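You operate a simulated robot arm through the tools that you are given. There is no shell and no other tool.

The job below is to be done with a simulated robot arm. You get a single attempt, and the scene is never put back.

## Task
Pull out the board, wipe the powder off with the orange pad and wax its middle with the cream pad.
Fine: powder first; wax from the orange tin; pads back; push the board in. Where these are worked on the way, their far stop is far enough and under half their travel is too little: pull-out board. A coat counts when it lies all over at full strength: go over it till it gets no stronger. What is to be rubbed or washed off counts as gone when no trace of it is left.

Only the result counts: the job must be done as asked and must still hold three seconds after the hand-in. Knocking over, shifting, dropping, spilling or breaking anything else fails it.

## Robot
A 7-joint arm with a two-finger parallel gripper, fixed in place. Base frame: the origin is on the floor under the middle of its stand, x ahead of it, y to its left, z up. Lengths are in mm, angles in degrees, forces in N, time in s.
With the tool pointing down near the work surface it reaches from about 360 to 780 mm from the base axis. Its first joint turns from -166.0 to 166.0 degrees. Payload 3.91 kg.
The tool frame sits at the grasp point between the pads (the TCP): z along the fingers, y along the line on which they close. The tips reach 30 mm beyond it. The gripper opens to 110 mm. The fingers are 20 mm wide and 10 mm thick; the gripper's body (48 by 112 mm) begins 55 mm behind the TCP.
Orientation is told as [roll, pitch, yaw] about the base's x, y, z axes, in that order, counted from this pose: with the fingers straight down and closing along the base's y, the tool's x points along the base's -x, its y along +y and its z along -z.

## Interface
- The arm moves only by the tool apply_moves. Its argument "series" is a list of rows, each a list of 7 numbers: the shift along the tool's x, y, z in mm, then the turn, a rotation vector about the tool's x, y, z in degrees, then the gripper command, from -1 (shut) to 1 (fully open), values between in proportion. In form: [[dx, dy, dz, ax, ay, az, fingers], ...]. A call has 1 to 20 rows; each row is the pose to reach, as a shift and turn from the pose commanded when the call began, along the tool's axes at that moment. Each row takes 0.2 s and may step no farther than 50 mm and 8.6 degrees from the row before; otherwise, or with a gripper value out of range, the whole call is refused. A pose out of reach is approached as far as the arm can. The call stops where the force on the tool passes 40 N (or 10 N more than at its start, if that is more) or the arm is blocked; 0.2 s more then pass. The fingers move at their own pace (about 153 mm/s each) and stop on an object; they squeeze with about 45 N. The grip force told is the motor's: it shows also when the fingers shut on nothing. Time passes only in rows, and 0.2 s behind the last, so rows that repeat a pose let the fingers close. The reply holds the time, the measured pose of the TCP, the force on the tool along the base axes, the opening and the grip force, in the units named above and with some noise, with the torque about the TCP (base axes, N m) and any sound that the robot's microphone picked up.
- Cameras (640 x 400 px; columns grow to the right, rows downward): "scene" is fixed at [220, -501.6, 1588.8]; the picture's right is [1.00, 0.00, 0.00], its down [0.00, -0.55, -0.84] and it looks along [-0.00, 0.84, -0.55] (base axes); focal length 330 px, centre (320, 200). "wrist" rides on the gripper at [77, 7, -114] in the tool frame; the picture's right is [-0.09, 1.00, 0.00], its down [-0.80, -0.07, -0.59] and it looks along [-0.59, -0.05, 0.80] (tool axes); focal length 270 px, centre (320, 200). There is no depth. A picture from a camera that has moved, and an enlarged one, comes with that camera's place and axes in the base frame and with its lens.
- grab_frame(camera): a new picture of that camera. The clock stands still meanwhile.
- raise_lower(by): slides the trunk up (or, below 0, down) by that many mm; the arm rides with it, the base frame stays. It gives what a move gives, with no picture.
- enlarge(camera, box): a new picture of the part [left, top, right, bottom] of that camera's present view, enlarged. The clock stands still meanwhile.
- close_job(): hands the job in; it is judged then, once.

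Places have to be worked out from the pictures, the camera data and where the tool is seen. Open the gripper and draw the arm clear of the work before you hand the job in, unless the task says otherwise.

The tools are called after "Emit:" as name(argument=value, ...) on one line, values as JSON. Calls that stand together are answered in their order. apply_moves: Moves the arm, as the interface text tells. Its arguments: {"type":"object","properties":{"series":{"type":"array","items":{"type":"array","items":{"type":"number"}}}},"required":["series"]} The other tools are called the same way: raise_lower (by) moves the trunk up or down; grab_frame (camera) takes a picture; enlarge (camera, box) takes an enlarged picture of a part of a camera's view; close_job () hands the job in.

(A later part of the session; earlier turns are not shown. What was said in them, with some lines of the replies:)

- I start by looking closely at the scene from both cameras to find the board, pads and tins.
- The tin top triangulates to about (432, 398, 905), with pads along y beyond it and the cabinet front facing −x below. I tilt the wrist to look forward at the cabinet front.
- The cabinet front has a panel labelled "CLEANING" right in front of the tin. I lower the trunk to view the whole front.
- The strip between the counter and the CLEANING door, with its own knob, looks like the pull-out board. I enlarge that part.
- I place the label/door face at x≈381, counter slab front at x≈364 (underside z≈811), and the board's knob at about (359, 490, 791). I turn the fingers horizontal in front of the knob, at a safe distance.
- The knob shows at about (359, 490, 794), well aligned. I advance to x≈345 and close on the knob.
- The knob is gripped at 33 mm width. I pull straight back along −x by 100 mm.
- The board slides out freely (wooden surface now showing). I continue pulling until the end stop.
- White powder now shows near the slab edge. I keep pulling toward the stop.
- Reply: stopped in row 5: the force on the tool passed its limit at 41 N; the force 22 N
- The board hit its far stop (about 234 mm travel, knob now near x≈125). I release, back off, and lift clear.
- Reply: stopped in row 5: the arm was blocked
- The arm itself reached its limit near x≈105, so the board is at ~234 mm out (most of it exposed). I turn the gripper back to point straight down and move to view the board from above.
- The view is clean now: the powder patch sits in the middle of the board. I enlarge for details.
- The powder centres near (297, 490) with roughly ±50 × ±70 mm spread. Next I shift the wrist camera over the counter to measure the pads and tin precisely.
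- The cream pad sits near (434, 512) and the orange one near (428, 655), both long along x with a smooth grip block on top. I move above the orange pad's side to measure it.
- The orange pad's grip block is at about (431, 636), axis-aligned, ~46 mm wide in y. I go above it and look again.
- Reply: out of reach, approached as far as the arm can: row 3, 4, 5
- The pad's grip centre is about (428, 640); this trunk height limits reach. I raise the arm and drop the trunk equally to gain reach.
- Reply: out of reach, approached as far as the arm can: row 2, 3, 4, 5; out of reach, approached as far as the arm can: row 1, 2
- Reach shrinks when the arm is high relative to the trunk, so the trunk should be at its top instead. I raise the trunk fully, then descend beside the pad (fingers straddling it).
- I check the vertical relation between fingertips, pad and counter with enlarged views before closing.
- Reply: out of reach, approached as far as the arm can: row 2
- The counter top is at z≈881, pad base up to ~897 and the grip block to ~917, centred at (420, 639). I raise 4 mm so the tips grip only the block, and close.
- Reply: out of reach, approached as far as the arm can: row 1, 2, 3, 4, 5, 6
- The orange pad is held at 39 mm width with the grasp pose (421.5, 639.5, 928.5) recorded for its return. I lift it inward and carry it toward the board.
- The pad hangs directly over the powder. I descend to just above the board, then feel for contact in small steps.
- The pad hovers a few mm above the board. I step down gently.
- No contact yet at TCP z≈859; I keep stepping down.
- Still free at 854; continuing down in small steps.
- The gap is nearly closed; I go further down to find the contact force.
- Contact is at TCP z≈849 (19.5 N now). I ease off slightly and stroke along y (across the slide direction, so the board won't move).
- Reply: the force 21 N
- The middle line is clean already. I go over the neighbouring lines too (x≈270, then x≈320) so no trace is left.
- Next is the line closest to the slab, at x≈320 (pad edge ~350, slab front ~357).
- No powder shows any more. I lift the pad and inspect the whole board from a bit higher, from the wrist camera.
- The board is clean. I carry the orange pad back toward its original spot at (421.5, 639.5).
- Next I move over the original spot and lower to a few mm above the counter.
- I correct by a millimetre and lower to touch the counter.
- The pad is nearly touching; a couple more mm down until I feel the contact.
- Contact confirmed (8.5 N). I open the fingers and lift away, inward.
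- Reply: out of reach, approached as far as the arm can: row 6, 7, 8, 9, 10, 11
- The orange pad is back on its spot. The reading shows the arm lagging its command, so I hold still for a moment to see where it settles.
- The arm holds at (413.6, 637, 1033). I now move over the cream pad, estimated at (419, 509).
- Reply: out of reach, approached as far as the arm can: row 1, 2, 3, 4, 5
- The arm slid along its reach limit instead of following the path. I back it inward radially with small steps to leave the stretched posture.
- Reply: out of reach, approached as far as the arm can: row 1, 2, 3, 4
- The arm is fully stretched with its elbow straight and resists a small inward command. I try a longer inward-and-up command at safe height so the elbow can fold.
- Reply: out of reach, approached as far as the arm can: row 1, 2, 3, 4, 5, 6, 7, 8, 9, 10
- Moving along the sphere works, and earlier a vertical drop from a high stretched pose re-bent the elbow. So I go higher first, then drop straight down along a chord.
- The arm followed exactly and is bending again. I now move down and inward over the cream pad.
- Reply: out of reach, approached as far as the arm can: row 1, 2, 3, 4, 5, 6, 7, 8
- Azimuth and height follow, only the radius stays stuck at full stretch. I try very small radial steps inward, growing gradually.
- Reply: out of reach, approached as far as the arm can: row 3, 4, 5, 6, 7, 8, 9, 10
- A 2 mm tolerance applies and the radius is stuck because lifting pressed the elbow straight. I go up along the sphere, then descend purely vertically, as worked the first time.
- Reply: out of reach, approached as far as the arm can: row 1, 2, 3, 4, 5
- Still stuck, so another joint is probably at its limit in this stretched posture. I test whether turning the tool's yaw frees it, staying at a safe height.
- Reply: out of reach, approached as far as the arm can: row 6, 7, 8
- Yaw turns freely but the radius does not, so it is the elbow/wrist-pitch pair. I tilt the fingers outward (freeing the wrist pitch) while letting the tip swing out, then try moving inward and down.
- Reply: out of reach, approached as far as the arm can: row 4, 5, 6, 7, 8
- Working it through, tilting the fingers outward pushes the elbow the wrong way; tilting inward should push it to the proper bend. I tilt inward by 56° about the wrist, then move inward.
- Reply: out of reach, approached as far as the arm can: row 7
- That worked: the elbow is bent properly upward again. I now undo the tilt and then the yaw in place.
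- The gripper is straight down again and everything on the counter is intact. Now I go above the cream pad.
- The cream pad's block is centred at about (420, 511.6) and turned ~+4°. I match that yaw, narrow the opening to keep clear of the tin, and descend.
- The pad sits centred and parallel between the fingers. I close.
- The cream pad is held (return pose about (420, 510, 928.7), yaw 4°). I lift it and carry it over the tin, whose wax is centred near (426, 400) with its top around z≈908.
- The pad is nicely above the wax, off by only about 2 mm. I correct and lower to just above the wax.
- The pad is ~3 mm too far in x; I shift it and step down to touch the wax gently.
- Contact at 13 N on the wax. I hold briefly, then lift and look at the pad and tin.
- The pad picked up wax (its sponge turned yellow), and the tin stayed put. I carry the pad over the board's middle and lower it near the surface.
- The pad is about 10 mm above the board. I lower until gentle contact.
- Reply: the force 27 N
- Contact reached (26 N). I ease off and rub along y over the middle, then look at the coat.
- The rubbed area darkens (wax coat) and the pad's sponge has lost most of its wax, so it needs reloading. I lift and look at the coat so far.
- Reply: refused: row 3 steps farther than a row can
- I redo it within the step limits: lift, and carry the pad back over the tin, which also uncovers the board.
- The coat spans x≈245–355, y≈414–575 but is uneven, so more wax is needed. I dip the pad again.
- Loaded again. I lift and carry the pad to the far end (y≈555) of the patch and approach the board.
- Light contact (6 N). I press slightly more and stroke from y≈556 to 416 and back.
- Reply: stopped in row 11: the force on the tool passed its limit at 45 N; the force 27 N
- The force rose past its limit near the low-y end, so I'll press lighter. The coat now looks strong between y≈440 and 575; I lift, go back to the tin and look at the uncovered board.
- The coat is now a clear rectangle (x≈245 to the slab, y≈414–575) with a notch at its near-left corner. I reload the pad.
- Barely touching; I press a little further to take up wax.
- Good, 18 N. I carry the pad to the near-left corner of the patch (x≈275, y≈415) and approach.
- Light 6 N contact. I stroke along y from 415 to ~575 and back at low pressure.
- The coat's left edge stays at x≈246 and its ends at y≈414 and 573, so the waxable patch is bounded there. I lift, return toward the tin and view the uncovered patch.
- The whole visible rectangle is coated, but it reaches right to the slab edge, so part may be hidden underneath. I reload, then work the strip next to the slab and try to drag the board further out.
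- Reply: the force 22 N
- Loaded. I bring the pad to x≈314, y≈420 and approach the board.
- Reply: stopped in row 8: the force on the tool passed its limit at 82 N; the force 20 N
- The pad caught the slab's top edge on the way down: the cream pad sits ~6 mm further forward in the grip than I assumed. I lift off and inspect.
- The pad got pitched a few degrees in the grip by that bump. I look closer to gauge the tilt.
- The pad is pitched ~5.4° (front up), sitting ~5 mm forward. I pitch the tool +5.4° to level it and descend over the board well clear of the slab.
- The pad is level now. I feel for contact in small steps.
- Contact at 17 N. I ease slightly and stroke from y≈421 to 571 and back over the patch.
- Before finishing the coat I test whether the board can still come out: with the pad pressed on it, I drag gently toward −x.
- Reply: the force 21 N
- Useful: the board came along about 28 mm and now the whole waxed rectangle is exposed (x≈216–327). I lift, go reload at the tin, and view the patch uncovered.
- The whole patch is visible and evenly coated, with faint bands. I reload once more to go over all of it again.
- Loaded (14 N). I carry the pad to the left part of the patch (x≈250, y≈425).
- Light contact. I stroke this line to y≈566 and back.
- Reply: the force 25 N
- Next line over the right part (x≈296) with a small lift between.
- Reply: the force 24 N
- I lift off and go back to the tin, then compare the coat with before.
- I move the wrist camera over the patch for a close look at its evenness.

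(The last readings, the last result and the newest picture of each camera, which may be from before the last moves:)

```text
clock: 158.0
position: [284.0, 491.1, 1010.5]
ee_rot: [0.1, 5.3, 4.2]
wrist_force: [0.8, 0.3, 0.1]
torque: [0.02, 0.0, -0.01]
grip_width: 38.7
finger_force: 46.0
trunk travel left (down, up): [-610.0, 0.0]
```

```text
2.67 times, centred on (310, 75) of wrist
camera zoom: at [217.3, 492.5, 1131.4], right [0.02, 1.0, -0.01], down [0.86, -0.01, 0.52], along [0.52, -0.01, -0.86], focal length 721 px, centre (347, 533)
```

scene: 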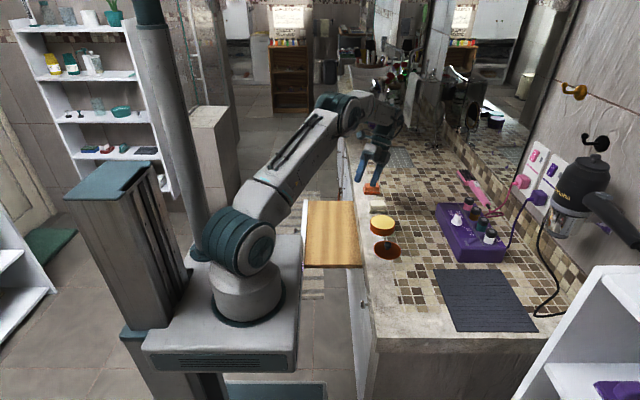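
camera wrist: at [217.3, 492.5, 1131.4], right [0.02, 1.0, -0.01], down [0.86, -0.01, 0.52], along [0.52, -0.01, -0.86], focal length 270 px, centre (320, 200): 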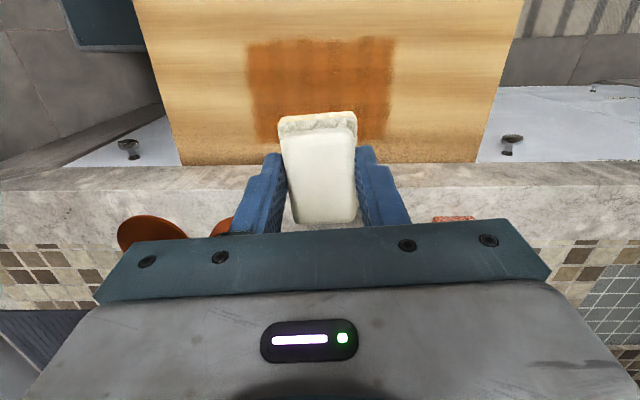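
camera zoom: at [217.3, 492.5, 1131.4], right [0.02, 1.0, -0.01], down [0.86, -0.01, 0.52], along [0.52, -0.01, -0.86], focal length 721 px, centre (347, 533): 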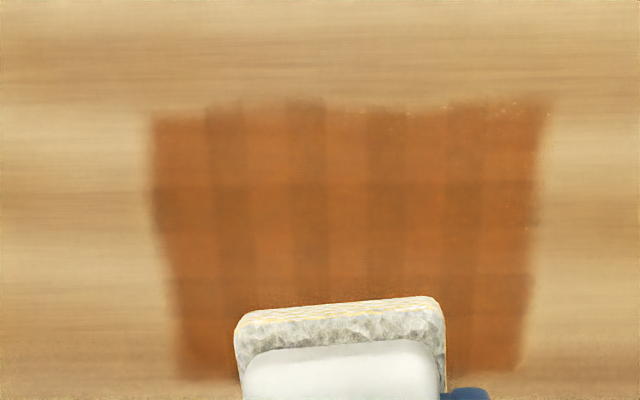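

There are tiny light specks along the patch's upper edge; I zoom in on them to see whether they are powder traces.

Emit:
enlarge(camera="wrist", box=[300, 30, 400, 90])

Emit:
enlarge(camera="wrist", box=[235, 30, 335, 90])

```text
6.40 times, centred on (350, 60) of wrist
camera zoom: at [217.3, 492.5, 1131.4], right [0.02, 1.0, -0.01], down [0.86, -0.01, 0.52], along [0.52, -0.01, -0.86], focal length 1730 px, centre (128, 1096)
```

zoom: 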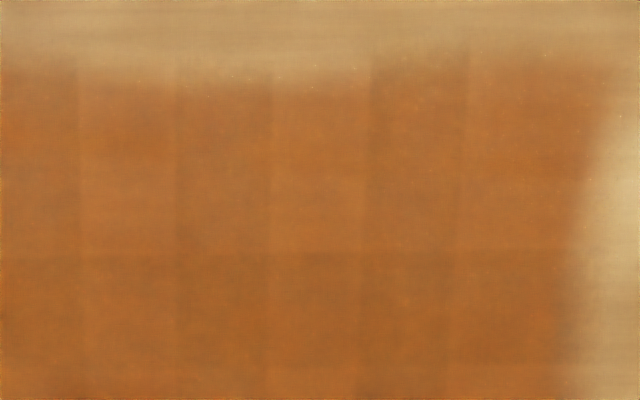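

```text
6.40 times, centred on (285, 60) of wrist
camera zoom: at [217.3, 492.5, 1131.4], right [0.02, 1.0, -0.01], down [0.86, -0.01, 0.52], along [0.52, -0.01, -0.86], focal length 1730 px, centre (544, 1096)
```

zoom: 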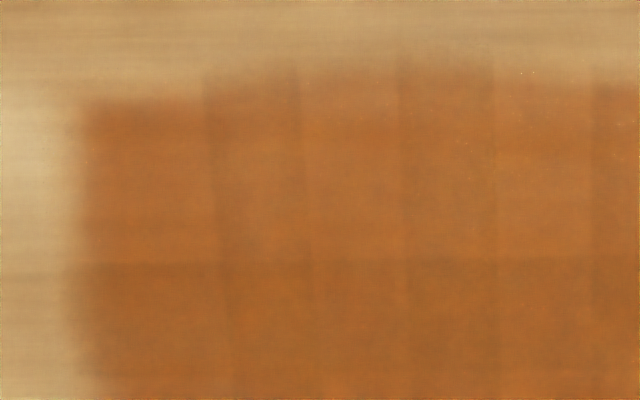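

No powder there, and the coat cells look equally strong. To be sure it's saturated I do one more loaded pass; back to the tin.

Emit:
apply_moves(series=[[-34, -25, 0, 0, 0, 0, -1], [-68, -50, 0, 0, 0, 0, -1], [-103, -75, 4, 0, 0, 0, -1], [-137, -101.3, 9, 0, 0, 0, -1], [-138.5, -101.3, 25, 0, 0, 0, -1], [-139.7, -101.3, 38, 0, 0, 0, -1], [-140, -101.3, 41, 0, 0, 0, -1], [-140.2, -101.3, 43, 0, 0, 0, -1], [-140.2, -101.3, 43, 0, 0, 0, -1]])

```text
clock: 160.0
position: [425.7, 401.4, 955.7]
ee_rot: [0.2, 5.2, 4.1]
wrist_force: [-0.2, 0.2, 13.9]
torque: [-0.12, -0.1, 0.02]
grip_width: 38.5
finger_force: 44.7
trunk travel left (down, up): [-610.0, 0.0]
```

Loaded again (14 N). I carry it to the right part of the patch (x≈295, y≈425).

Emit:
apply_moves(series=[[0.5, 0, -5, 0, 0, 0, -1], [2, 0, -22, 0, 0, 0, -1], [3.8, 0, -40, 0, 0, 0, -1], [46, 11, -35, 0, 0, 0, -1], [89, 22, -30, 0, 0, 0, -1], [131.5, 33.1, -24, 0, 0, 0, -1], [128, 33.1, 11, 0, 0, 0, -1], [124.7, 33.1, 46, 0, 0, 0, -1], [121.4, 33.1, 81, 0, 0, 0, -1], [118.4, 33.1, 114, 0, 0, 0, -1], [118.4, 33.1, 114, 0, 0, 0, -1]])

```text
clock: 162.4
position: [296.1, 425.2, 851.0]
ee_rot: [0.1, 5.4, 4.2]
wrist_force: [-0.4, 0.0, -0.3]
torque: [0.01, -0.03, 0.04]
grip_width: 38.6
finger_force: 44.7
trunk travel left (down, up): [-610.0, 0.0]
```

Emit:
apply_moves(series=[[0, 0, 1.2, 0, 0, 0, -1], [0, 0, 2.4, 0, 0, 0, -1], [0, 0, 3.4, 0, 0, 0, -1], [-1.2, 16, 3.4, 0, 0, 0, -1], [-2.3, 32, 3.4, 0, 0, 0, -1], [-3.5, 48, 3.4, 0, 0, 0, -1], [-4.7, 64, 3.4, 0, 0, 0, -1], [-5.8, 80, 3.4, 0, 0, 0, -1], [-7, 96, 3.4, 0, 0, 0, -1], [-8.2, 112, 3.4, 0, 0, 0, -1], [-9.3, 128, 3.4, 0, 0, 0, -1], [-10.4, 142, 3.4, 0, 0, 0, -1], [-9.3, 128, 3.4, 0, 0, 0, -1], [-8.2, 112, 3.4, 0, 0, 0, -1], [-7, 96, 3.4, 0, 0, 0, -1], [-5.8, 80, 3.4, 0, 0, 0, -1], [-4.7, 64, 3.4, 0, 0, 0, -1], [-3.5, 48, 3.4, 0, 0, 0, -1], [-2.3, 32, 3.4, 0, 0, 0, -1], [-1.2, 16, 3.4, 0, 0, 0, -1]])

```text
clock: 166.6
position: [296.0, 439.5, 847.3]
ee_rot: [-0.1, 5.4, 4.2]
wrist_force: [1.4, 1.5, 8.2]
torque: [0.02, -0.18, 0.02]
grip_width: 38.5
finger_force: 44.8
trunk travel left (down, up): [-610.0, 0.0]
```

Now the left line (x≈250) with the same load.

Emit:
apply_moves(series=[[1, 0, -10, 0, 0, 0, -1], [24, -5, -8, 0, 0, 0, -1], [47.6, -10.6, -6, 0, 0, 0, -1], [46.8, -10.6, 2.5, 0, 0, 0, -1], [46.7, -10.6, 4, 0, 0, 0, -1], [45.5, 6, 4, 0, 0, 0, -1], [44.4, 22, 4, 0, 0, 0, -1], [43.2, 38, 4, 0, 0, 0, -1], [42, 54, 4, 0, 0, 0, -1], [40.9, 70, 4, 0, 0, 0, -1], [39.7, 86, 4, 0, 0, 0, -1], [38.5, 102, 4, 0, 0, 0, -1], [37.4, 118, 4, 0, 0, 0, -1], [36.3, 131, 4, 0, 0, 0, -1], [37.4, 118, 4, 0, 0, 0, -1], [39.7, 86, 4, 0, 0, 0, -1], [42, 54, 4, 0, 0, 0, -1], [44.4, 22, 4, 0, 0, 0, -1], [46.7, -10.6, 4, 0, 0, 0, -1]])

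```text
clock: 170.6
position: [248.6, 425.6, 849.6]
ee_rot: [0.1, 5.4, 4.1]
wrist_force: [0.1, -0.9, -1.1]
torque: [0.01, 0.01, 0.01]
grip_width: 38.4
finger_force: 45.1
trunk travel left (down, up): [-610.0, 0.0]
```

The contact was too light on that line (≈0 N). I press about 1.3 mm more and stroke it again.

Emit:
apply_moves(series=[[0, 0, 0.8, 0, 0, 0, -1], [0, 0, 1.5, 0, 0, 0, -1], [-1.2, 16, 1.5, 0, 0, 0, -1], [-2.3, 32, 1.5, 0, 0, 0, -1], [-3.5, 48, 1.5, 0, 0, 0, -1], [-4.7, 64, 1.5, 0, 0, 0, -1], [-5.8, 80, 1.5, 0, 0, 0, -1], [-7, 96, 1.5, 0, 0, 0, -1], [-8.2, 112, 1.5, 0, 0, 0, -1], [-9.3, 128, 1.5, 0, 0, 0, -1], [-10.4, 142, 1.5, 0, 0, 0, -1], [-9.3, 128, 1.5, 0, 0, 0, -1], [-8.2, 112, 1.5, 0, 0, 0, -1], [-7, 96, 1.5, 0, 0, 0, -1], [-5.8, 80, 1.5, 0, 0, 0, -1], [-4.7, 64, 1.5, 0, 0, 0, -1], [-3.5, 48, 1.5, 0, 0, 0, -1], [-2.3, 32, 1.5, 0, 0, 0, -1], [-1.2, 16, 1.5, 0, 0, 0, -1], [0, 0, 1.5, 0, 0, 0, -1]])

```text
clock: 174.8
position: [248.2, 426.1, 848.3]
ee_rot: [0.1, 5.5, 4.3]
wrist_force: [-0.7, 8.0, 23.6]
torque: [0.27, -0.12, 0.04]
grip_width: 38.4
finger_force: 44.9
trunk travel left (down, up): [-610.0, 0.0]
```

I lift and look from the same viewpoint as before to compare the coat.

Emit:
apply_moves(series=[[1.4, 0, -15, 0, 0, 0, -1], [4, 0, -50, 0, 0, 0, -1], [-2, 15, -90, 0, 0, 0, -1], [-12, 38, -130, 0, 0, 0, -1], [-25, 62.2, -165, 0, 0, 0, -1], [-25, 62.2, -165, 0, 0, 0, -1]])

Emit:
enlarge(camera="wrist", box=[190, 0, 430, 150])

Emit:
enlarge(camera="scene", box=[310, 195, 370, 255])

```text
clock: 176.2
position: [284.3, 492.0, 1008.1]
ee_rot: [-0.1, 5.5, 4.2]
wrist_force: [0.9, -1.1, 1.0]
torque: [-0.02, -0.02, -0.01]
grip_width: 38.4
finger_force: 45.0
trunk travel left (down, up): [-610.0, 0.0]
```

```text
2.67 times, centred on (310, 75) of wrist
camera zoom: at [218.3, 492.9, 1129.6], right [0.01, 1.0, -0.01], down [0.86, -0.01, 0.52], along [0.52, -0.01, -0.86], focal length 721 px, centre (347, 533)
```

zoom: 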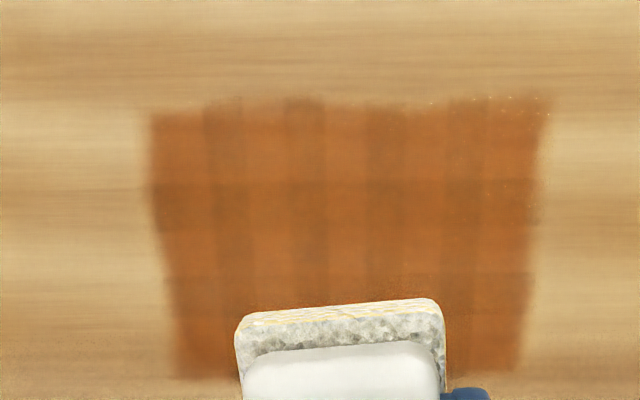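

```text
6.67 times, centred on (340, 225) of scene
camera zoom: at [220.0, -501.6, 1588.8], right [1.0, 0.0, 0.0], down [0.0, -0.55, -0.84], along [0.0, 0.84, -0.55], focal length 2201 px, centre (187, 33)
```

zoom: 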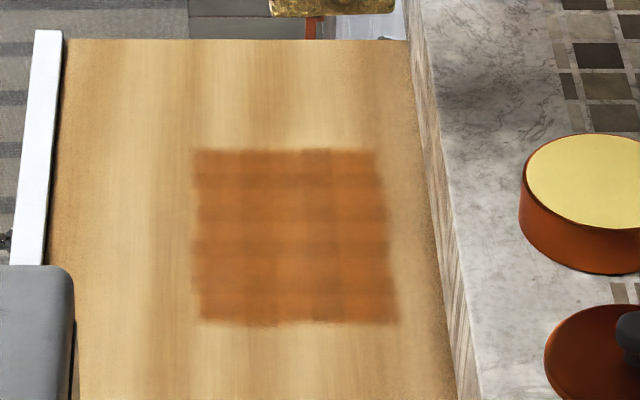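

The coat is unchanged, so it is saturated. I magnify the specks near the upper-right edge of the patch once more to rule out powder.

Emit:
enlarge(camera="wrist", box=[340, 25, 400, 62])

Emit:
enlarge(camera="scene", box=[328, 207, 352, 222])

```text
10.67 times, centred on (370, 44) of wrist
camera zoom: at [218.3, 492.9, 1129.6], right [0.01, 1.0, -0.01], down [0.86, -0.01, 0.52], along [0.52, -0.01, -0.86], focal length 2883 px, centre (-213, 1869)
```

zoom: 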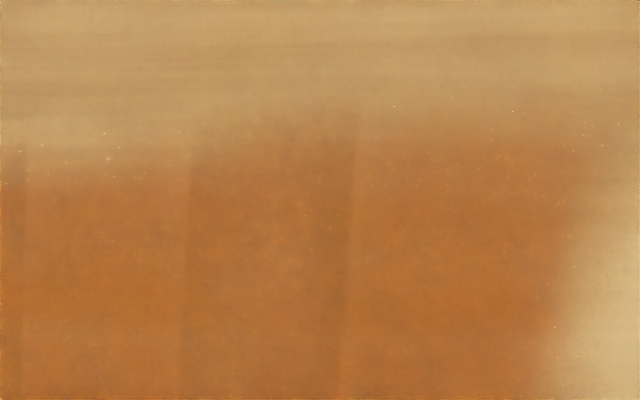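

```text
16.00 times, centred on (340, 214) of scene
camera zoom: at [220.0, -501.6, 1588.8], right [1.0, 0.0, 0.0], down [0.0, -0.55, -0.84], along [0.0, 0.84, -0.55], focal length 5282 px, centre (0, -32)
```

zoom: 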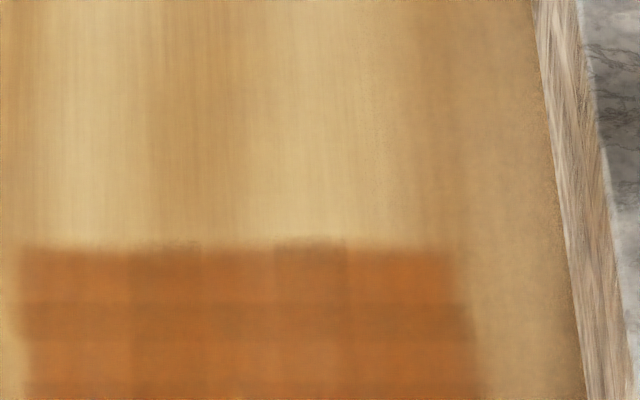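

The specks are only render sparkle; board and coat are fine. Now I carry the cream pad back to its spot at (≈421, 510).

Emit:
apply_moves(series=[[-34.5, 2, -3.2, 0, 0, 0, -1], [-69, 4, -6.5, 0, 0, 0, -1], [-103.5, 6, -9.8, 0, 0, 0, -1], [-138, 7.9, -13, 0, 0, 0, -1], [-140.3, 7.9, 10, 0, 0, 0, -1], [-142.5, 7.9, 34.8, 0, 0, 0, -1], [-142.5, 7.9, 34.8, 0, 0, 0, -1]])

Emit:
enlarge(camera="scene", box=[345, 175, 415, 225])

Emit:
grab_frame(camera="wrist")

```text
clock: 177.8
position: [423.8, 511.1, 960.8]
ee_rot: [0.0, 5.5, 4.2]
wrist_force: [-0.1, -0.2, -0.1]
torque: [0.01, -0.01, 0.0]
grip_width: 38.5
finger_force: 44.7
trunk travel left (down, up): [-610.0, 0.0]
```

```text
8.00 times, centred on (380, 200) of scene
camera zoom: at [220.0, -501.6, 1588.8], right [1.0, 0.0, 0.0], down [0.0, -0.55, -0.84], along [0.0, 0.84, -0.55], focal length 2641 px, centre (-160, 200)
```

zoom: 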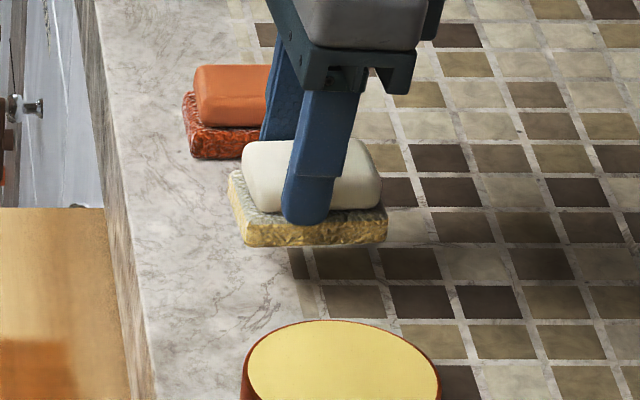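

```text
taken
camera wrist: at [356.8, 510.9, 1082.5], right [0.01, 1.0, -0.01], down [0.86, -0.01, 0.52], along [0.52, -0.01, -0.86], focal length 270 px, centre (320, 200)
```

wrist: 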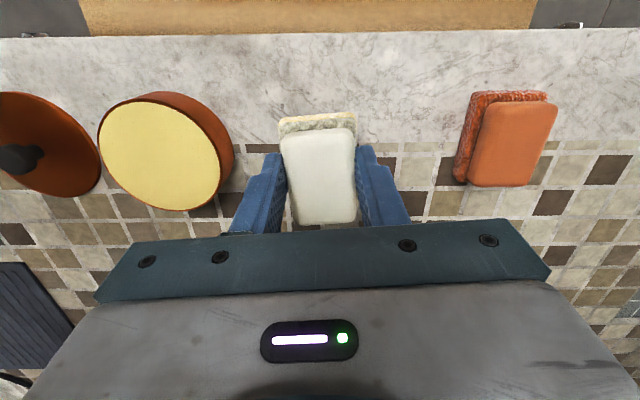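

I lower the pad to a couple of mm above the counter and compare with its original picture.

Emit:
apply_moves(series=[[-0.4, -0.4, 12, 0, 0, 0, -1], [-0.8, -0.8, 24, 0, 0, 0, -1], [-1.1, -0.9, 31, 0, 0, 0, -1], [-1.1, -0.9, 31, 0, 0, 0, -1]])

Emit:
enlarge(camera="scene", box=[345, 175, 415, 225])

```text
clock: 178.8
position: [421.1, 509.8, 931.4]
ee_rot: [0.2, 5.4, 4.1]
wrist_force: [0.5, -0.2, -0.9]
torque: [-0.02, -0.04, 0.0]
grip_width: 38.5
finger_force: 44.7
trunk travel left (down, up): [-610.0, 0.0]
```

```text
8.00 times, centred on (380, 200) of scene
camera zoom: at [220.0, -501.6, 1588.8], right [1.0, 0.0, 0.0], down [0.0, -0.55, -0.84], along [0.0, 0.84, -0.55], focal length 2641 px, centre (-160, 200)
```

zoom: 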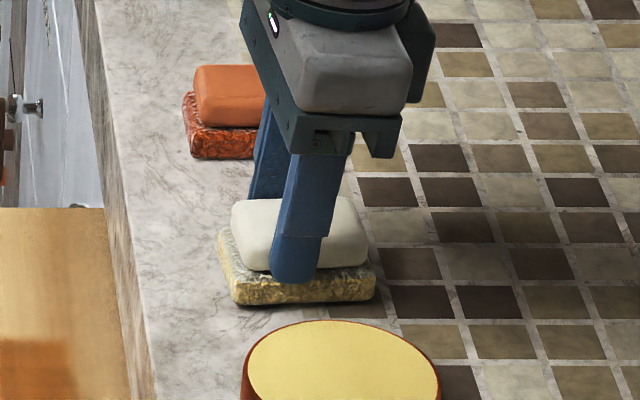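

It matches the original picture to about 1 mm. I lower the last few mm to contact.

Emit:
apply_moves(series=[[-0.1, 0, 1.5, 0, 0, 0, -1], [-0.2, 0, 3, 0, 0, 0, -1], [-0.3, 0, 4, 0, 0, 0, -1], [-0.3, 0, 4, 0, 0, 0, -1]])

```text
clock: 179.8
position: [420.7, 508.6, 926.9]
ee_rot: [0.1, 5.4, 4.2]
wrist_force: [-0.2, 0.2, 2.9]
torque: [0.0, -0.09, -0.02]
grip_width: 38.4
finger_force: 45.3
trunk travel left (down, up): [-610.0, 0.0]
```

Contact at 3 N. I open moderately, retreat straight up, and level the tool again.

Emit:
apply_moves(series=[[0, 0, -0.3, 0, 0, 0, -0.1], [0, 0, -0.3, 0, 0, 0, 0.4], [0, 0, -0.3, 0, 0, 0, 0.4], [0, 0, -12, 0, 0, 0, 0.4], [0, 0, -35, 0, 0, 0, 0.4], [0, 0, -60, 0, -2.7, 2, 0.4], [0, 0, -85, 0, -5.4, 4.2, 0.4], [0, 0, -85, 0, -5.4, 4.2, 0.4]])

Emit:
enlarge(camera="scene", box=[345, 175, 415, 225])

Emit:
grab_frame(camera="wrist")

```text
clock: 181.6
position: [429.9, 508.6, 1012.3]
ee_rot: [-0.2, 0.2, 0.0]
wrist_force: [-0.7, -0.1, -0.3]
torque: [0.01, -0.03, -0.03]
grip_width: 76.8
finger_force: 0.0
trunk travel left (down, up): [-610.0, 0.0]
```

```text
8.00 times, centred on (380, 200) of scene
camera zoom: at [220.0, -501.6, 1588.8], right [1.0, 0.0, 0.0], down [0.0, -0.55, -0.84], along [0.0, 0.84, -0.55], focal length 2641 px, centre (-160, 200)
```

zoom: 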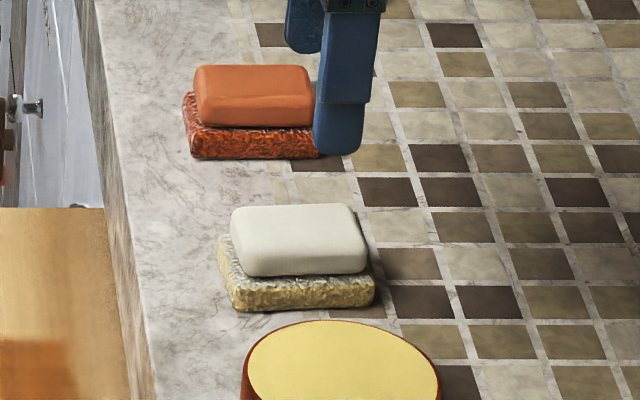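

```text
taken
camera wrist: at [351.8, 514.9, 1125.7], right [0.09, 1.0, 0.0], down [0.8, -0.07, 0.59], along [0.59, -0.06, -0.8], focal length 270 px, centre (320, 200)
```

wrist: 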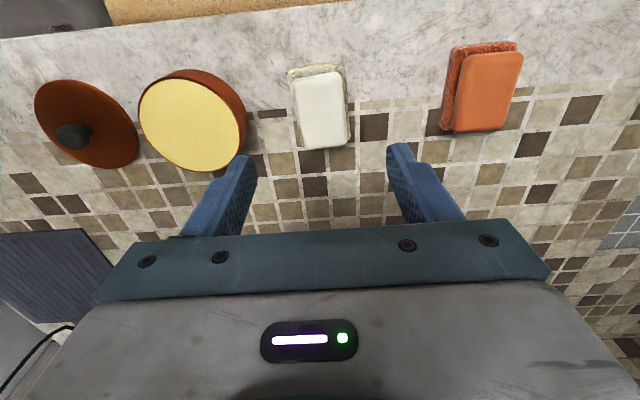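

Both pads are back where they were. Now the board: I move above its front edge with the gripper closed to find the knob.

Emit:
apply_moves(series=[[40, -2, -5, 0, 0, 0, -1], [80, -4, -10, 0, 0, 0, -1], [120, -7, -10, 0, 0, 0, -1], [160, -9, -10, 0, 0, 0, -1], [200, -11, -10, 0, 0, 0, -1], [240, -14, -10, 0, 0, 0, -1], [280, -16, -10, 0, 0, 0, -1], [320, -18, -10, 0, 0, 0, -1], [345, -18.6, -10, 0, 0, 0, -1], [345, -18.6, -10, 0, 0, 0, -1]])

Emit:
grab_frame(camera="wrist")

Emit:
grab_frame(camera="scene")

```text
clock: 183.8
position: [83.6, 489.5, 1022.4]
ee_rot: [-0.2, -0.1, 0.0]
wrist_force: [0.2, 0.1, 0.1]
torque: [0.03, 0.0, 0.02]
grip_width: 0.0
finger_force: 37.8
trunk travel left (down, up): [-610.0, 0.0]
```

```text
taken
camera wrist: at [6.4, 496.0, 1136.3], right [0.09, 1.0, 0.0], down [0.8, -0.07, 0.59], along [0.59, -0.05, -0.8], focal length 270 px, centre (320, 200)
```

wrist: 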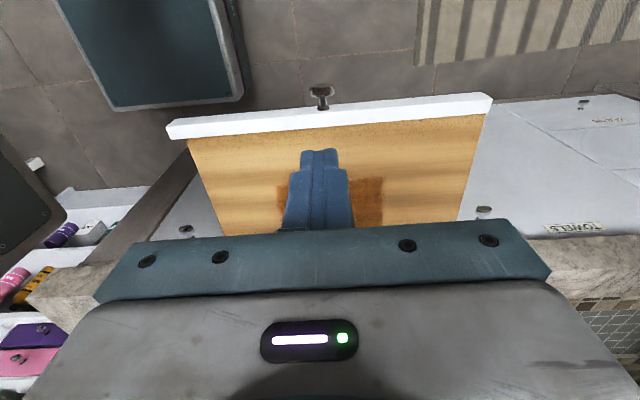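

```text
taken
```

scene: 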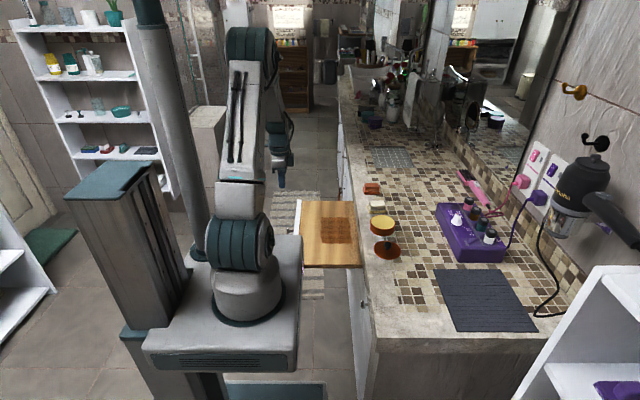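

The knob head is at about (90, 490, 795). I go in front of it with closed fingers and descend to knob height.

Emit:
apply_moves(series=[[16, 0.5, 0, 0, 0, 0, -1], [32, 0.8, 10, 0, 0, 0, -1], [32, 0.8, 50, 0, 0, 0, -1], [32, 0.8, 95, 0, 0, 0, -1], [32, 0.8, 140, 0, 0, 0, -1], [32, 0.8, 180, 0, 0, 0, -1], [32, 0.8, 214, 0, 0, 0, -1], [32, 0.8, 214, 0, 0, 0, -1]])

Emit:
grab_frame(camera="wrist")

Emit:
enlarge(camera="scene", box=[260, 180, 380, 280])

```text
clock: 185.6
position: [51.2, 491.9, 806.6]
ee_rot: [-0.1, 0.0, 0.1]
wrist_force: [-1.1, -0.3, 0.7]
torque: [-0.02, 0.04, 0.01]
grip_width: 0.0
finger_force: 37.7
trunk travel left (down, up): [-610.0, 0.0]
```

```text
taken
camera wrist: at [-26.0, 497.2, 921.9], right [0.09, 1.0, 0.0], down [0.8, -0.07, 0.59], along [0.59, -0.05, -0.8], focal length 270 px, centre (320, 200)
```

wrist: 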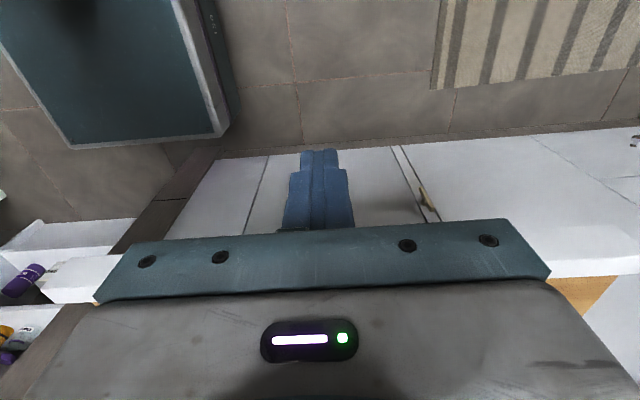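

```text
4.00 times, centred on (320, 230) of scene
camera zoom: at [220.0, -501.6, 1588.8], right [1.0, 0.0, 0.0], down [0.0, -0.55, -0.84], along [0.0, 0.84, -0.55], focal length 1321 px, centre (320, 80)
```

zoom: 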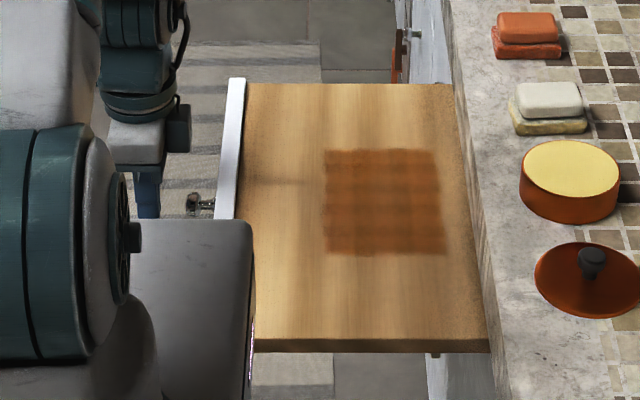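

The fingers are in front of the knob. I push the board in along +x, first about 190 mm.

Emit:
apply_moves(series=[[-10, -1, 0, 0, 0, 0, -1], [-20, -1, 0, 0, 0, 0, -1], [-30, -1, 0, 0, 0, 0, -1], [-45, -1, 0, 0, 0, 0, -1], [-60, -1, 0, 0, 0, 0, -1], [-75, -1, 0, 0, 0, 0, -1], [-90, -1, 0, 0, 0, 0, -1], [-105, -1, 0, 0, 0, 0, -1], [-120, -1, 0, 0, 0, 0, -1], [-135, -1, 0, 0, 0, 0, -1], [-150, -1, 0, 0, 0, 0, -1], [-165, -1, 0, 0, 0, 0, -1], [-180, -1, 0, 0, 0, 0, -1]])

Emit:
enlarge(camera="scene", box=[260, 180, 400, 280])

```text
clock: 188.4
position: [232.9, 489.5, 806.9]
ee_rot: [-0.1, 0.1, 0.0]
wrist_force: [0.2, -0.5, 0.5]
torque: [-0.01, 0.0, -0.01]
grip_width: 0.0
finger_force: 38.1
trunk travel left (down, up): [-610.0, 0.0]
```

```text
4.00 times, centred on (330, 230) of scene
camera zoom: at [220.0, -501.6, 1588.8], right [1.0, 0.0, 0.0], down [0.0, -0.55, -0.84], along [0.0, 0.84, -0.55], focal length 1321 px, centre (280, 80)
```

zoom: 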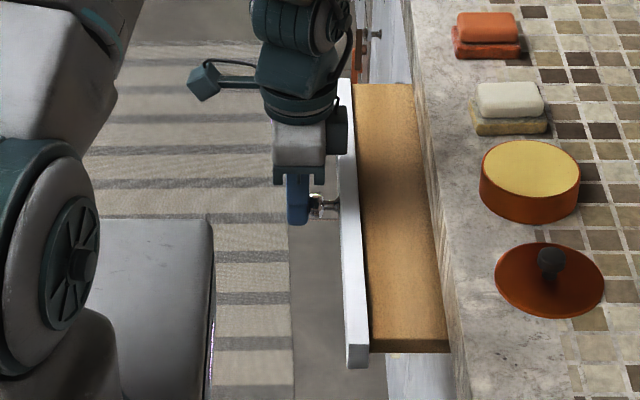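

The board slides in smoothly. For the last part I back off a little and tilt the fingers forward so the gripper body stays clear of the slab.

Emit:
apply_moves(series=[[15, 0, 0, 0, 0, 0, -1], [35, 0, -2, 0, -8, 0, -1], [42, 0, -4, 0, -16, 0, -1], [45, 0, -4, 0, -24, 0, -1], [45, 0, -4, 0, -32, 0, -1], [45, 0, -4, 0, -40, 0, -1], [45, 0, -4, 0, -40, 0, -1]])

Emit:
grab_frame(camera="wrist")

Emit:
enlarge(camera="scene", box=[260, 180, 400, 280])

```text
clock: 189.9
position: [275.0, 460.8, 817.2]
ee_rot: [0.8, -39.2, -11.4]
wrist_force: [-0.6, -0.7, 0.8]
torque: [0.02, -0.03, -0.01]
grip_width: 0.3
finger_force: 37.0
trunk travel left (down, up): [-610.0, 0.0]
stopped in row 7: the arm was blocked; the commanded pose is now the measured one
```

```text
taken
camera wrist: at [145.3, 490.5, 857.1], right [0.26, 0.96, 0.07], down [0.22, -0.13, 0.97], along [0.94, -0.23, -0.25], focal length 270 px, centre (320, 200)
```

wrist: 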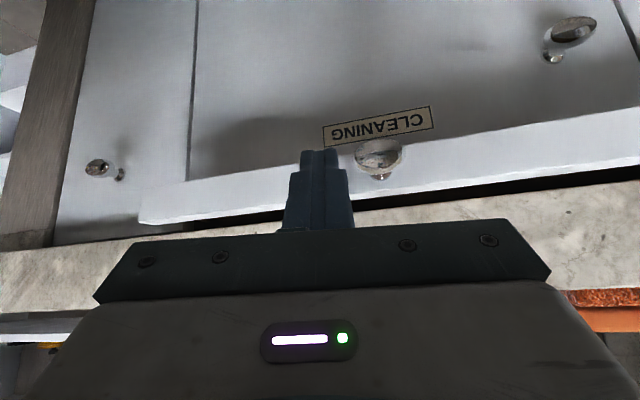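

```text
4.00 times, centred on (330, 230) of scene
camera zoom: at [220.0, -501.6, 1588.8], right [1.0, 0.0, 0.0], down [0.0, -0.55, -0.84], along [0.0, 0.84, -0.55], focal length 1321 px, centre (280, 80)
```

zoom: 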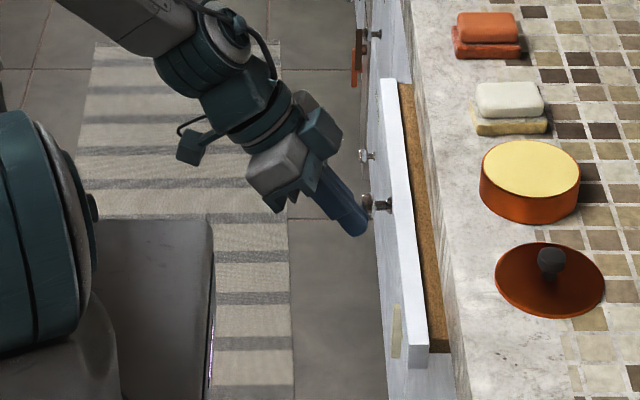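

The arm was blocked at this folded posture while tilting and slid past the knob (board now ~59 mm from closed, nothing else touched). I retreat up and back to a roomier posture, like at the start.

Emit:
apply_moves(series=[[8.9, -4, -20.1, 0, 0, 0, -1], [-1.2, -7.9, -63.5, 0, 0, 0, -1], [-22, -9.9, -104.6, 0, 0, 0, -1], [-46.7, -10.9, -142.6, 0, 0, 0, -1], [-68.2, -11.9, -176.7, 0, 0, 0, -1], [-89.7, -12.9, -210.8, 0, 0, 0, -1], [-89.7, -12.9, -210.8, 0, 0, 0, -1]])

Emit:
grab_frame(camera="scene")

```text
clock: 190.7
position: [297.5, 424.1, 905.0]
ee_rot: [-0.1, -39.9, -20.0]
wrist_force: [0.2, -0.3, 0.1]
torque: [0.03, 0.01, -0.02]
grip_width: 0.0
finger_force: 38.3
trunk travel left (down, up): [-610.0, 0.0]
stopped in row 4: the arm was blocked; the commanded pose is now the measured one
```

```text
taken
```

scene: 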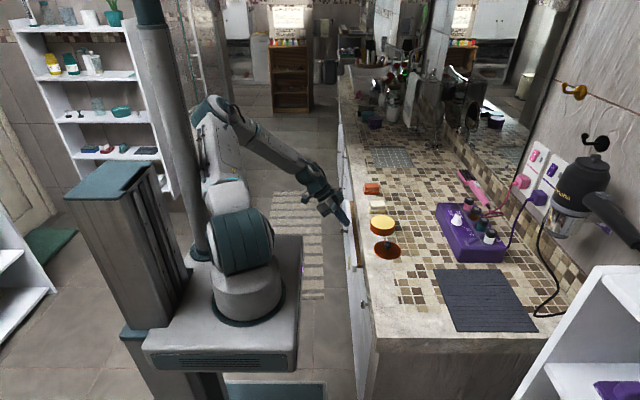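

The elbow is touching the trunk's pole in this tilted posture. I untilt the tool while rising, which should swing the elbow away from the pole.

Emit:
apply_moves(series=[[-7.7, 0, -9.2, 0, 8, 0, -1], [-15.4, 0, -18.4, 0, 16, 0, -1], [-23, 0, -27.6, 0, 24, 0, -1], [-30.8, 0, -36.8, 0, 32, 0, -1], [-38.6, 0, -46, 0, 39.9, 0, -1], [-38.6, 0, -46, 0, 39.9, 0, -1]])

Emit:
grab_frame(camera="scene")

```text
clock: 192.1
position: [298.2, 424.5, 966.2]
ee_rot: [-0.1, 0.1, -19.9]
wrist_force: [0.6, -1.0, 0.7]
torque: [0.02, 0.0, 0.03]
grip_width: 0.2
finger_force: 37.9
trunk travel left (down, up): [-610.0, 0.0]
```

```text
taken
```

scene: 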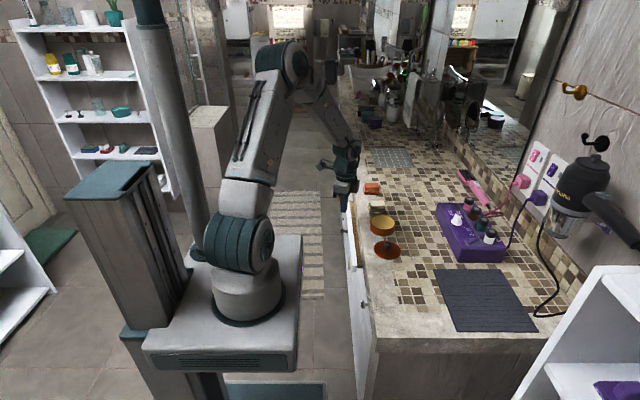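

The elbow is clear again. I undo the yaw and go up to the initial kind of posture before tilting with a lower trunk, as I did for pulling.

Emit:
apply_moves(series=[[0, 0, -20, 0, 0, -8, -1], [0, 0, -50, 0, 0, -16, -1], [0, 0, -90, 0, 0, -19.9, -1], [0, 0, -130, 0, 0, -19.9, -1], [0, 0, -170, 0, 0, -19.9, -1], [0, 0, -210, 0, 0, -19.9, -1], [0, 0, -222, 0, 0, -19.9, -1]])

Emit:
raise_lower(by=-35)

```text
clock: 193.7
position: [297.7, 424.7, 1189.0]
ee_rot: [-0.2, 0.0, -0.1]
wrist_force: [-0.8, 0.7, -0.7]
torque: [-0.03, 0.0, 0.02]
grip_width: 0.1
finger_force: 37.6
trunk travel left (down, up): [-610.0, 0.0]
```

```text
clock: 194.5
position: [297.5, 424.7, 1153.5]
ee_rot: [-0.1, 0.0, -0.1]
wrist_force: [-0.8, 0.8, 0.8]
torque: [0.04, -0.02, 0.02]
grip_width: 0.0
finger_force: 37.9
trunk travel left (down, up): [-575.0, 35.0]
```

Now to the starting position (237.5, 473.7, 1153), tool straight down.

Emit:
apply_moves(series=[[20, 16, 0, 0, 0, 0, -1], [40, 33, 0, 0, 0, 0, -1], [60, 49, 0, 0, 0, 0, -1], [60, 49, 0, 0, 0, 0, -1]])

Emit:
apply_moves(series=[[0, 0, 0, 0, -8, 0, -1], [10, 0, 10, 0, -16, 0, -1], [20, 0, 30, 0, -24, 0, -1], [30, 0, 60, 0, -32, 0, -1], [30, 0, 90, 0, -40, 0, -1], [30, 0, 120, 0, -40, 0, -1]])

Emit:
grab_frame(camera="scene")

```text
clock: 195.5
position: [238.8, 472.8, 1153.2]
ee_rot: [-0.1, 0.0, -0.1]
wrist_force: [-0.6, 0.3, 0.0]
torque: [-0.01, -0.03, 0.02]
grip_width: 0.0
finger_force: 37.6
trunk travel left (down, up): [-575.0, 35.0]
```

```text
clock: 196.9
position: [207.9, 474.1, 1033.6]
ee_rot: [0.0, -40.0, 0.0]
wrist_force: [0.3, -0.1, 0.0]
torque: [0.0, 0.0, 0.01]
grip_width: 0.0
finger_force: 37.7
trunk travel left (down, up): [-575.0, 35.0]
```

```text
taken
```

scene: 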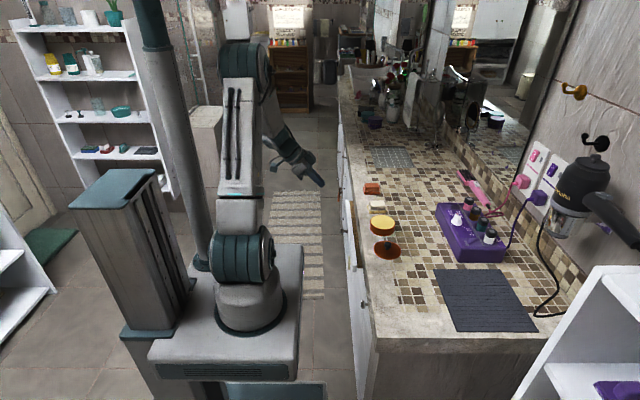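

Same good posture as at the start. I lower the trunk by 230 mm.

Emit:
raise_lower(by=-230)

Emit:
apply_moves(series=[[0, 3, 2, 0, -8, 0, -1], [-2, 6, 4, 0, -16, 0, -1], [-4, 9, 7, 0, -24, 0, -1], [-6, 12, 10, 0, -32, 0, -1], [-8, 15, 14, 0, -40, 0, -1], [-12, 16, 20, 0, -48, 0, -1], [-16, 16.5, 28, 0, -50, 0, -1], [-16, 16.5, 28, 0, -50, 0, -1]])

Emit:
grab_frame(camera="wrist")

Emit:
grab_frame(camera="scene")

```text
clock: 199.3
position: [208.8, 473.6, 803.1]
ee_rot: [-0.2, -40.0, -0.2]
wrist_force: [-0.7, 0.2, 0.5]
torque: [0.0, 0.03, -0.01]
grip_width: 0.0
finger_force: 37.5
trunk travel left (down, up): [-345.0, 265.0]
```

```text
clock: 201.1
position: [238.4, 489.7, 793.8]
ee_rot: [-150.3, -89.8, 150.2]
wrist_force: [-0.5, -0.7, 0.0]
torque: [-0.01, 0.0, -0.01]
grip_width: 0.0
finger_force: 37.9
trunk travel left (down, up): [-345.0, 265.0]
```

```text
taken
camera wrist: at [123.3, 495.3, 715.3], right [0.0, 1.0, 0.09], down [-0.6, -0.07, 0.8], along [0.8, -0.05, 0.59], focal length 270 px, centre (320, 200)
```

wrist: 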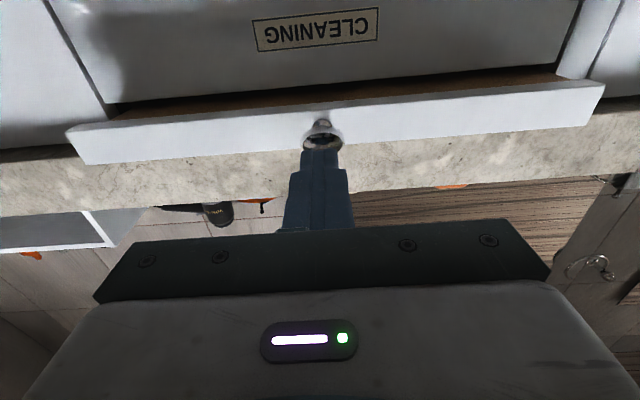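

```text
taken
```

scene: 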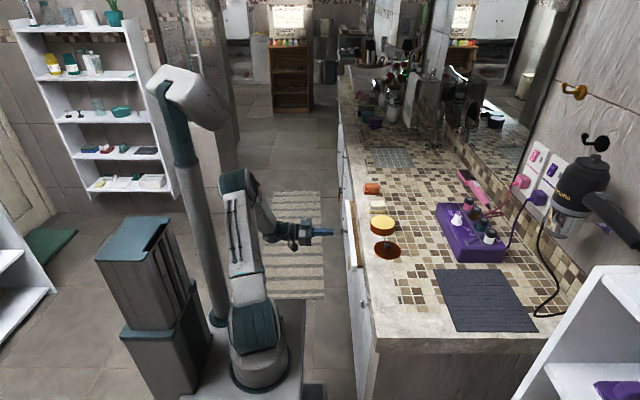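

The closed fingertips point straight at the knob. I push in along +x.

Emit:
apply_moves(series=[[0, 0, 10, 0, 0, 0, -1], [0, 0, 20, 0, 0, 0, -1], [0, 0, 30, 0, 0, 0, -1], [0, 0, 38, 0, 0, 0, -1], [0, 0, 46, 0, 0, 0, -1], [0, 0, 54, 0, 0, 0, -1], [0, 0, 62, 0, 0, 0, -1], [0, 0, 70, 0, 0, 0, -1]])

Emit:
grab_frame(camera="wrist")

```text
clock: 202.9
position: [308.2, 489.3, 792.2]
ee_rot: [-88.4, -89.9, 88.3]
wrist_force: [-0.2, -0.3, 0.3]
torque: [-0.01, 0.02, -0.03]
grip_width: 0.0
finger_force: 37.5
trunk travel left (down, up): [-345.0, 265.0]
```

```text
taken
camera wrist: at [193.5, 495.6, 715.3], right [0.0, 1.0, 0.09], down [-0.59, -0.07, 0.8], along [0.8, -0.05, 0.59], focal length 270 px, centre (320, 200)
```

wrist: 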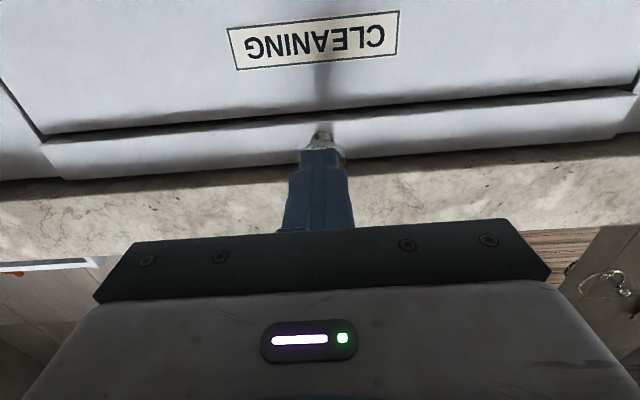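

The front strip is almost flush. I continue in small steps until it seats.

Emit:
apply_moves(series=[[0, 0, 3, 0, 0, 0, -1], [0, 0, 6, 0, 0, 0, -1], [0, 0, 9, 0, 0, 0, -1], [0, 0, 12, 0, 0, 0, -1], [0, 0, 15, 0, 0, 0, -1], [0, 0, 18, 0, 0, 0, -1], [0, 0, 21, 0, 0, 0, -1]])

Emit:
enlarge(camera="wrist", box=[0, 20, 640, 240])

```text
clock: 204.2
position: [317.2, 488.7, 793.4]
ee_rot: [-34.4, -89.9, 34.5]
wrist_force: [-33.4, -5.8, 10.8]
torque: [-0.04, -0.37, -0.18]
grip_width: 0.0
finger_force: 37.8
trunk travel left (down, up): [-345.0, 265.0]
stopped in row 6: the force on the tool passed its limit at 44 N (the readings are from after the stop); the commanded pose is now the measured one
```

```text
1.00 times, centred on (320, 130) of wrist (not enlarged: the box is as wide or as high as the picture)
camera zoom: at [201.8, 494.4, 715.5], right [0.0, 1.0, 0.09], down [-0.59, -0.07, 0.8], along [0.8, -0.05, 0.59], focal length 270 px, centre (320, 270)
```

zoom: 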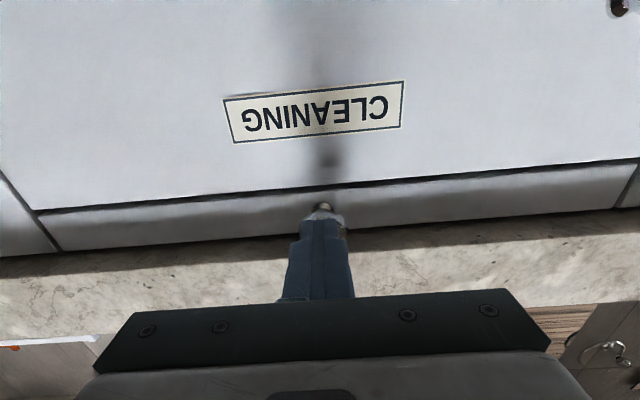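

The board seats firmly (33 N) and the strip is flush with the cabinet. I back straight off and check that it stays closed.

Emit:
apply_moves(series=[[0, 0, -8, 0, 0, 0, -1], [0, 0, -25, 0, 0, 0, -1], [0, 0, -45, 0, 0, 0, -1], [0, 0, -65, 0, 0, 0, -0.5], [0, 0, -80, 0, 0, 0, 0], [0, 0, -80, 0, 0, 0, 0]])

Emit:
grab_frame(camera="wrist")

Emit:
grab_frame(camera="scene")

```text
clock: 205.6
position: [242.5, 488.9, 790.5]
ee_rot: [-32.5, -89.9, 32.4]
wrist_force: [0.8, 0.4, 0.0]
torque: [-0.03, -0.02, -0.02]
grip_width: 54.9
finger_force: 0.0
trunk travel left (down, up): [-345.0, 265.0]
```

```text
taken
camera wrist: at [126.2, 495.0, 714.3], right [0.0, 1.0, 0.09], down [-0.59, -0.07, 0.8], along [0.81, -0.05, 0.59], focal length 270 px, centre (320, 200)
```

wrist: 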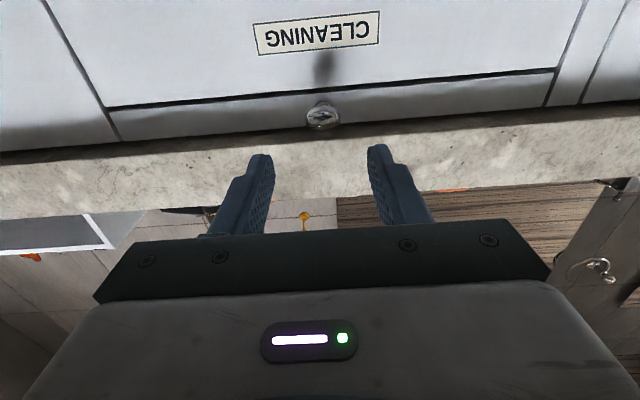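

```text
taken
```

scene: 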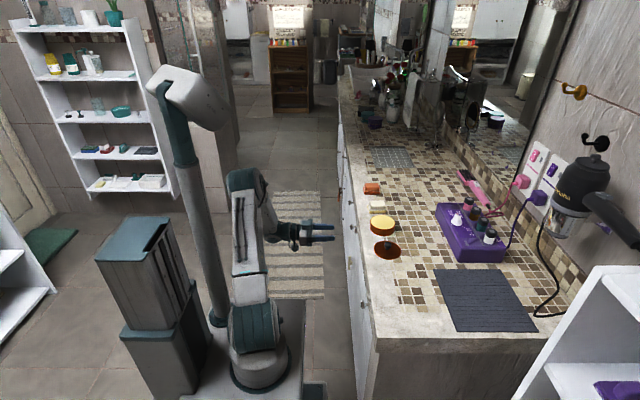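

The board is closed with the knob exactly where it began. I return the arm to its starting posture and open the gripper.

Emit:
apply_moves(series=[[-2, -2, -6, 0, 8, 0, 0.5], [-4, -5, -12, 0, 16, 0, 1], [-6, -8, -18, 0, 24, 0, 1], [-8, -10, -24, 0, 32, 0, 1], [-10, -13, -30, 0, 40, 0, 1], [-13, -16, -34, 0, 48, 0, 1], [-13, -16, -34, 0, 50, 0, 1], [-13, -16, -34, 0, 50, 0, 1]])

Emit:
raise_lower(by=230)

Emit:
apply_moves(series=[[0, 0, -30, 0, 0, 0, 1], [0, 0, -60, 0, 8, 0, 1], [0, 0, -90, 0, 16, 0, 1], [0, 0, -110, 0, 24, 0, 1], [0, 0, -125, 0, 32, 0, 1], [0, 0, -130, 0, 40, 0, 1], [0, 0, -130, 0, 40, 0, 1]])

Emit:
grab_frame(camera="wrist")

Emit:
enlarge(camera="scene", box=[330, 140, 490, 300])

```text
clock: 207.4
position: [208.0, 473.3, 804.5]
ee_rot: [-0.4, -39.7, 0.0]
wrist_force: [-0.3, 0.2, -0.8]
torque: [-0.03, 0.0, 0.01]
grip_width: 110.1
finger_force: 0.0
trunk travel left (down, up): [-345.0, 265.0]
```

```text
clock: 209.8
position: [208.6, 473.3, 1034.8]
ee_rot: [-0.1, -39.8, 0.0]
wrist_force: [-0.5, -0.9, 0.1]
torque: [-0.03, 0.02, -0.01]
grip_width: 109.9
finger_force: 0.1
trunk travel left (down, up): [-575.0, 35.0]
```

```text
clock: 211.4
position: [125.8, 474.0, 1134.6]
ee_rot: [0.0, 0.3, -0.2]
wrist_force: [-0.9, 0.3, 0.4]
torque: [0.0, 0.0, -0.02]
grip_width: 110.0
finger_force: 0.0
trunk travel left (down, up): [-575.0, 35.0]
```

```text
taken
camera wrist: at [48.2, 479.4, 1248.9], right [0.09, 1.0, 0.0], down [0.8, -0.07, 0.59], along [0.59, -0.05, -0.81], focal length 270 px, centre (320, 200)
```

wrist: 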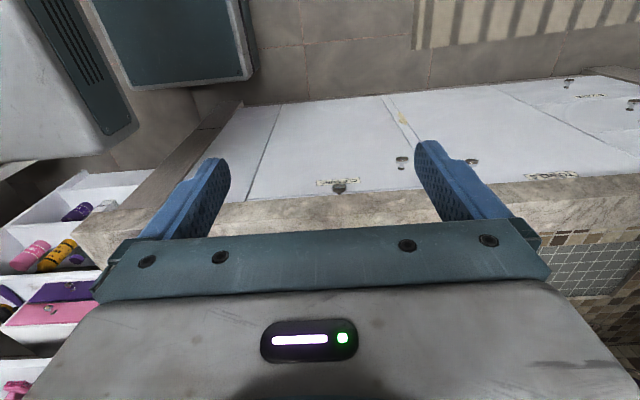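

```text
2.50 times, centred on (410, 220) of scene
camera zoom: at [220.0, -501.6, 1588.8], right [1.0, 0.0, 0.0], down [0.0, -0.55, -0.84], along [0.0, 0.84, -0.55], focal length 825 px, centre (95, 150)
```

zoom: 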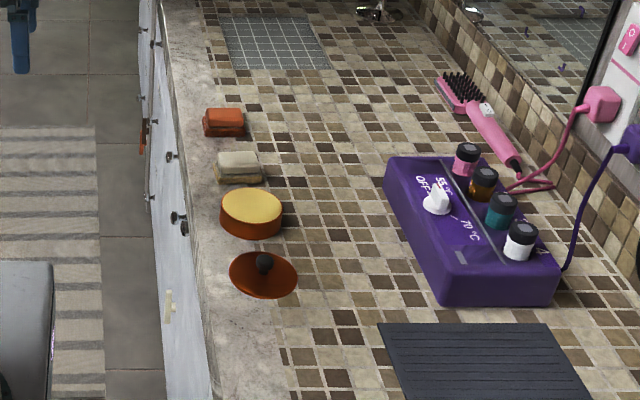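

Comparing with the first pictures, the pads, tin, lid and knob are all in their original places. The board is closed and the arm is clear with the gripper open, so I hand the job in.

Emit:
close_job()

```text
The job is handed in.
```

The job is handed in. The board was pulled out, wiped and waxed, and pushed back in. The judging result did not come back to me.

- **Board:** I pulled it out about 234 mm with the knob, where the arm reached its limit. I later drew it about 28 mm further so the whole waxed area was exposed. I never confirmed its far stop. At the end I pushed it in until it seated firmly, with its front flush with the cabinet.
- **Powder:** I wiped it off first with the orange pad. Close-up pictures afterwards showed no trace left.
- **Wax:** I rubbed the middle with the cream pad, reloading it from the orange tin several times. The coat is a rectangle of roughly 110 × 160 mm. It looked the same after the last extra pass, so I took it as full strength.
- **Pads:** Both are back within about 1–2 mm of where they started. The tin and lid were not moved.

Two things went wrong along the way:

- **Slab bump:** The cream pad hit the counter's front edge once and tilted in the grip, so I levelled it before carrying on.
- **Arm jams:** The arm got stuck once at full stretch and once against the trunk's pole. I freed it both times and saw nothing else moved.
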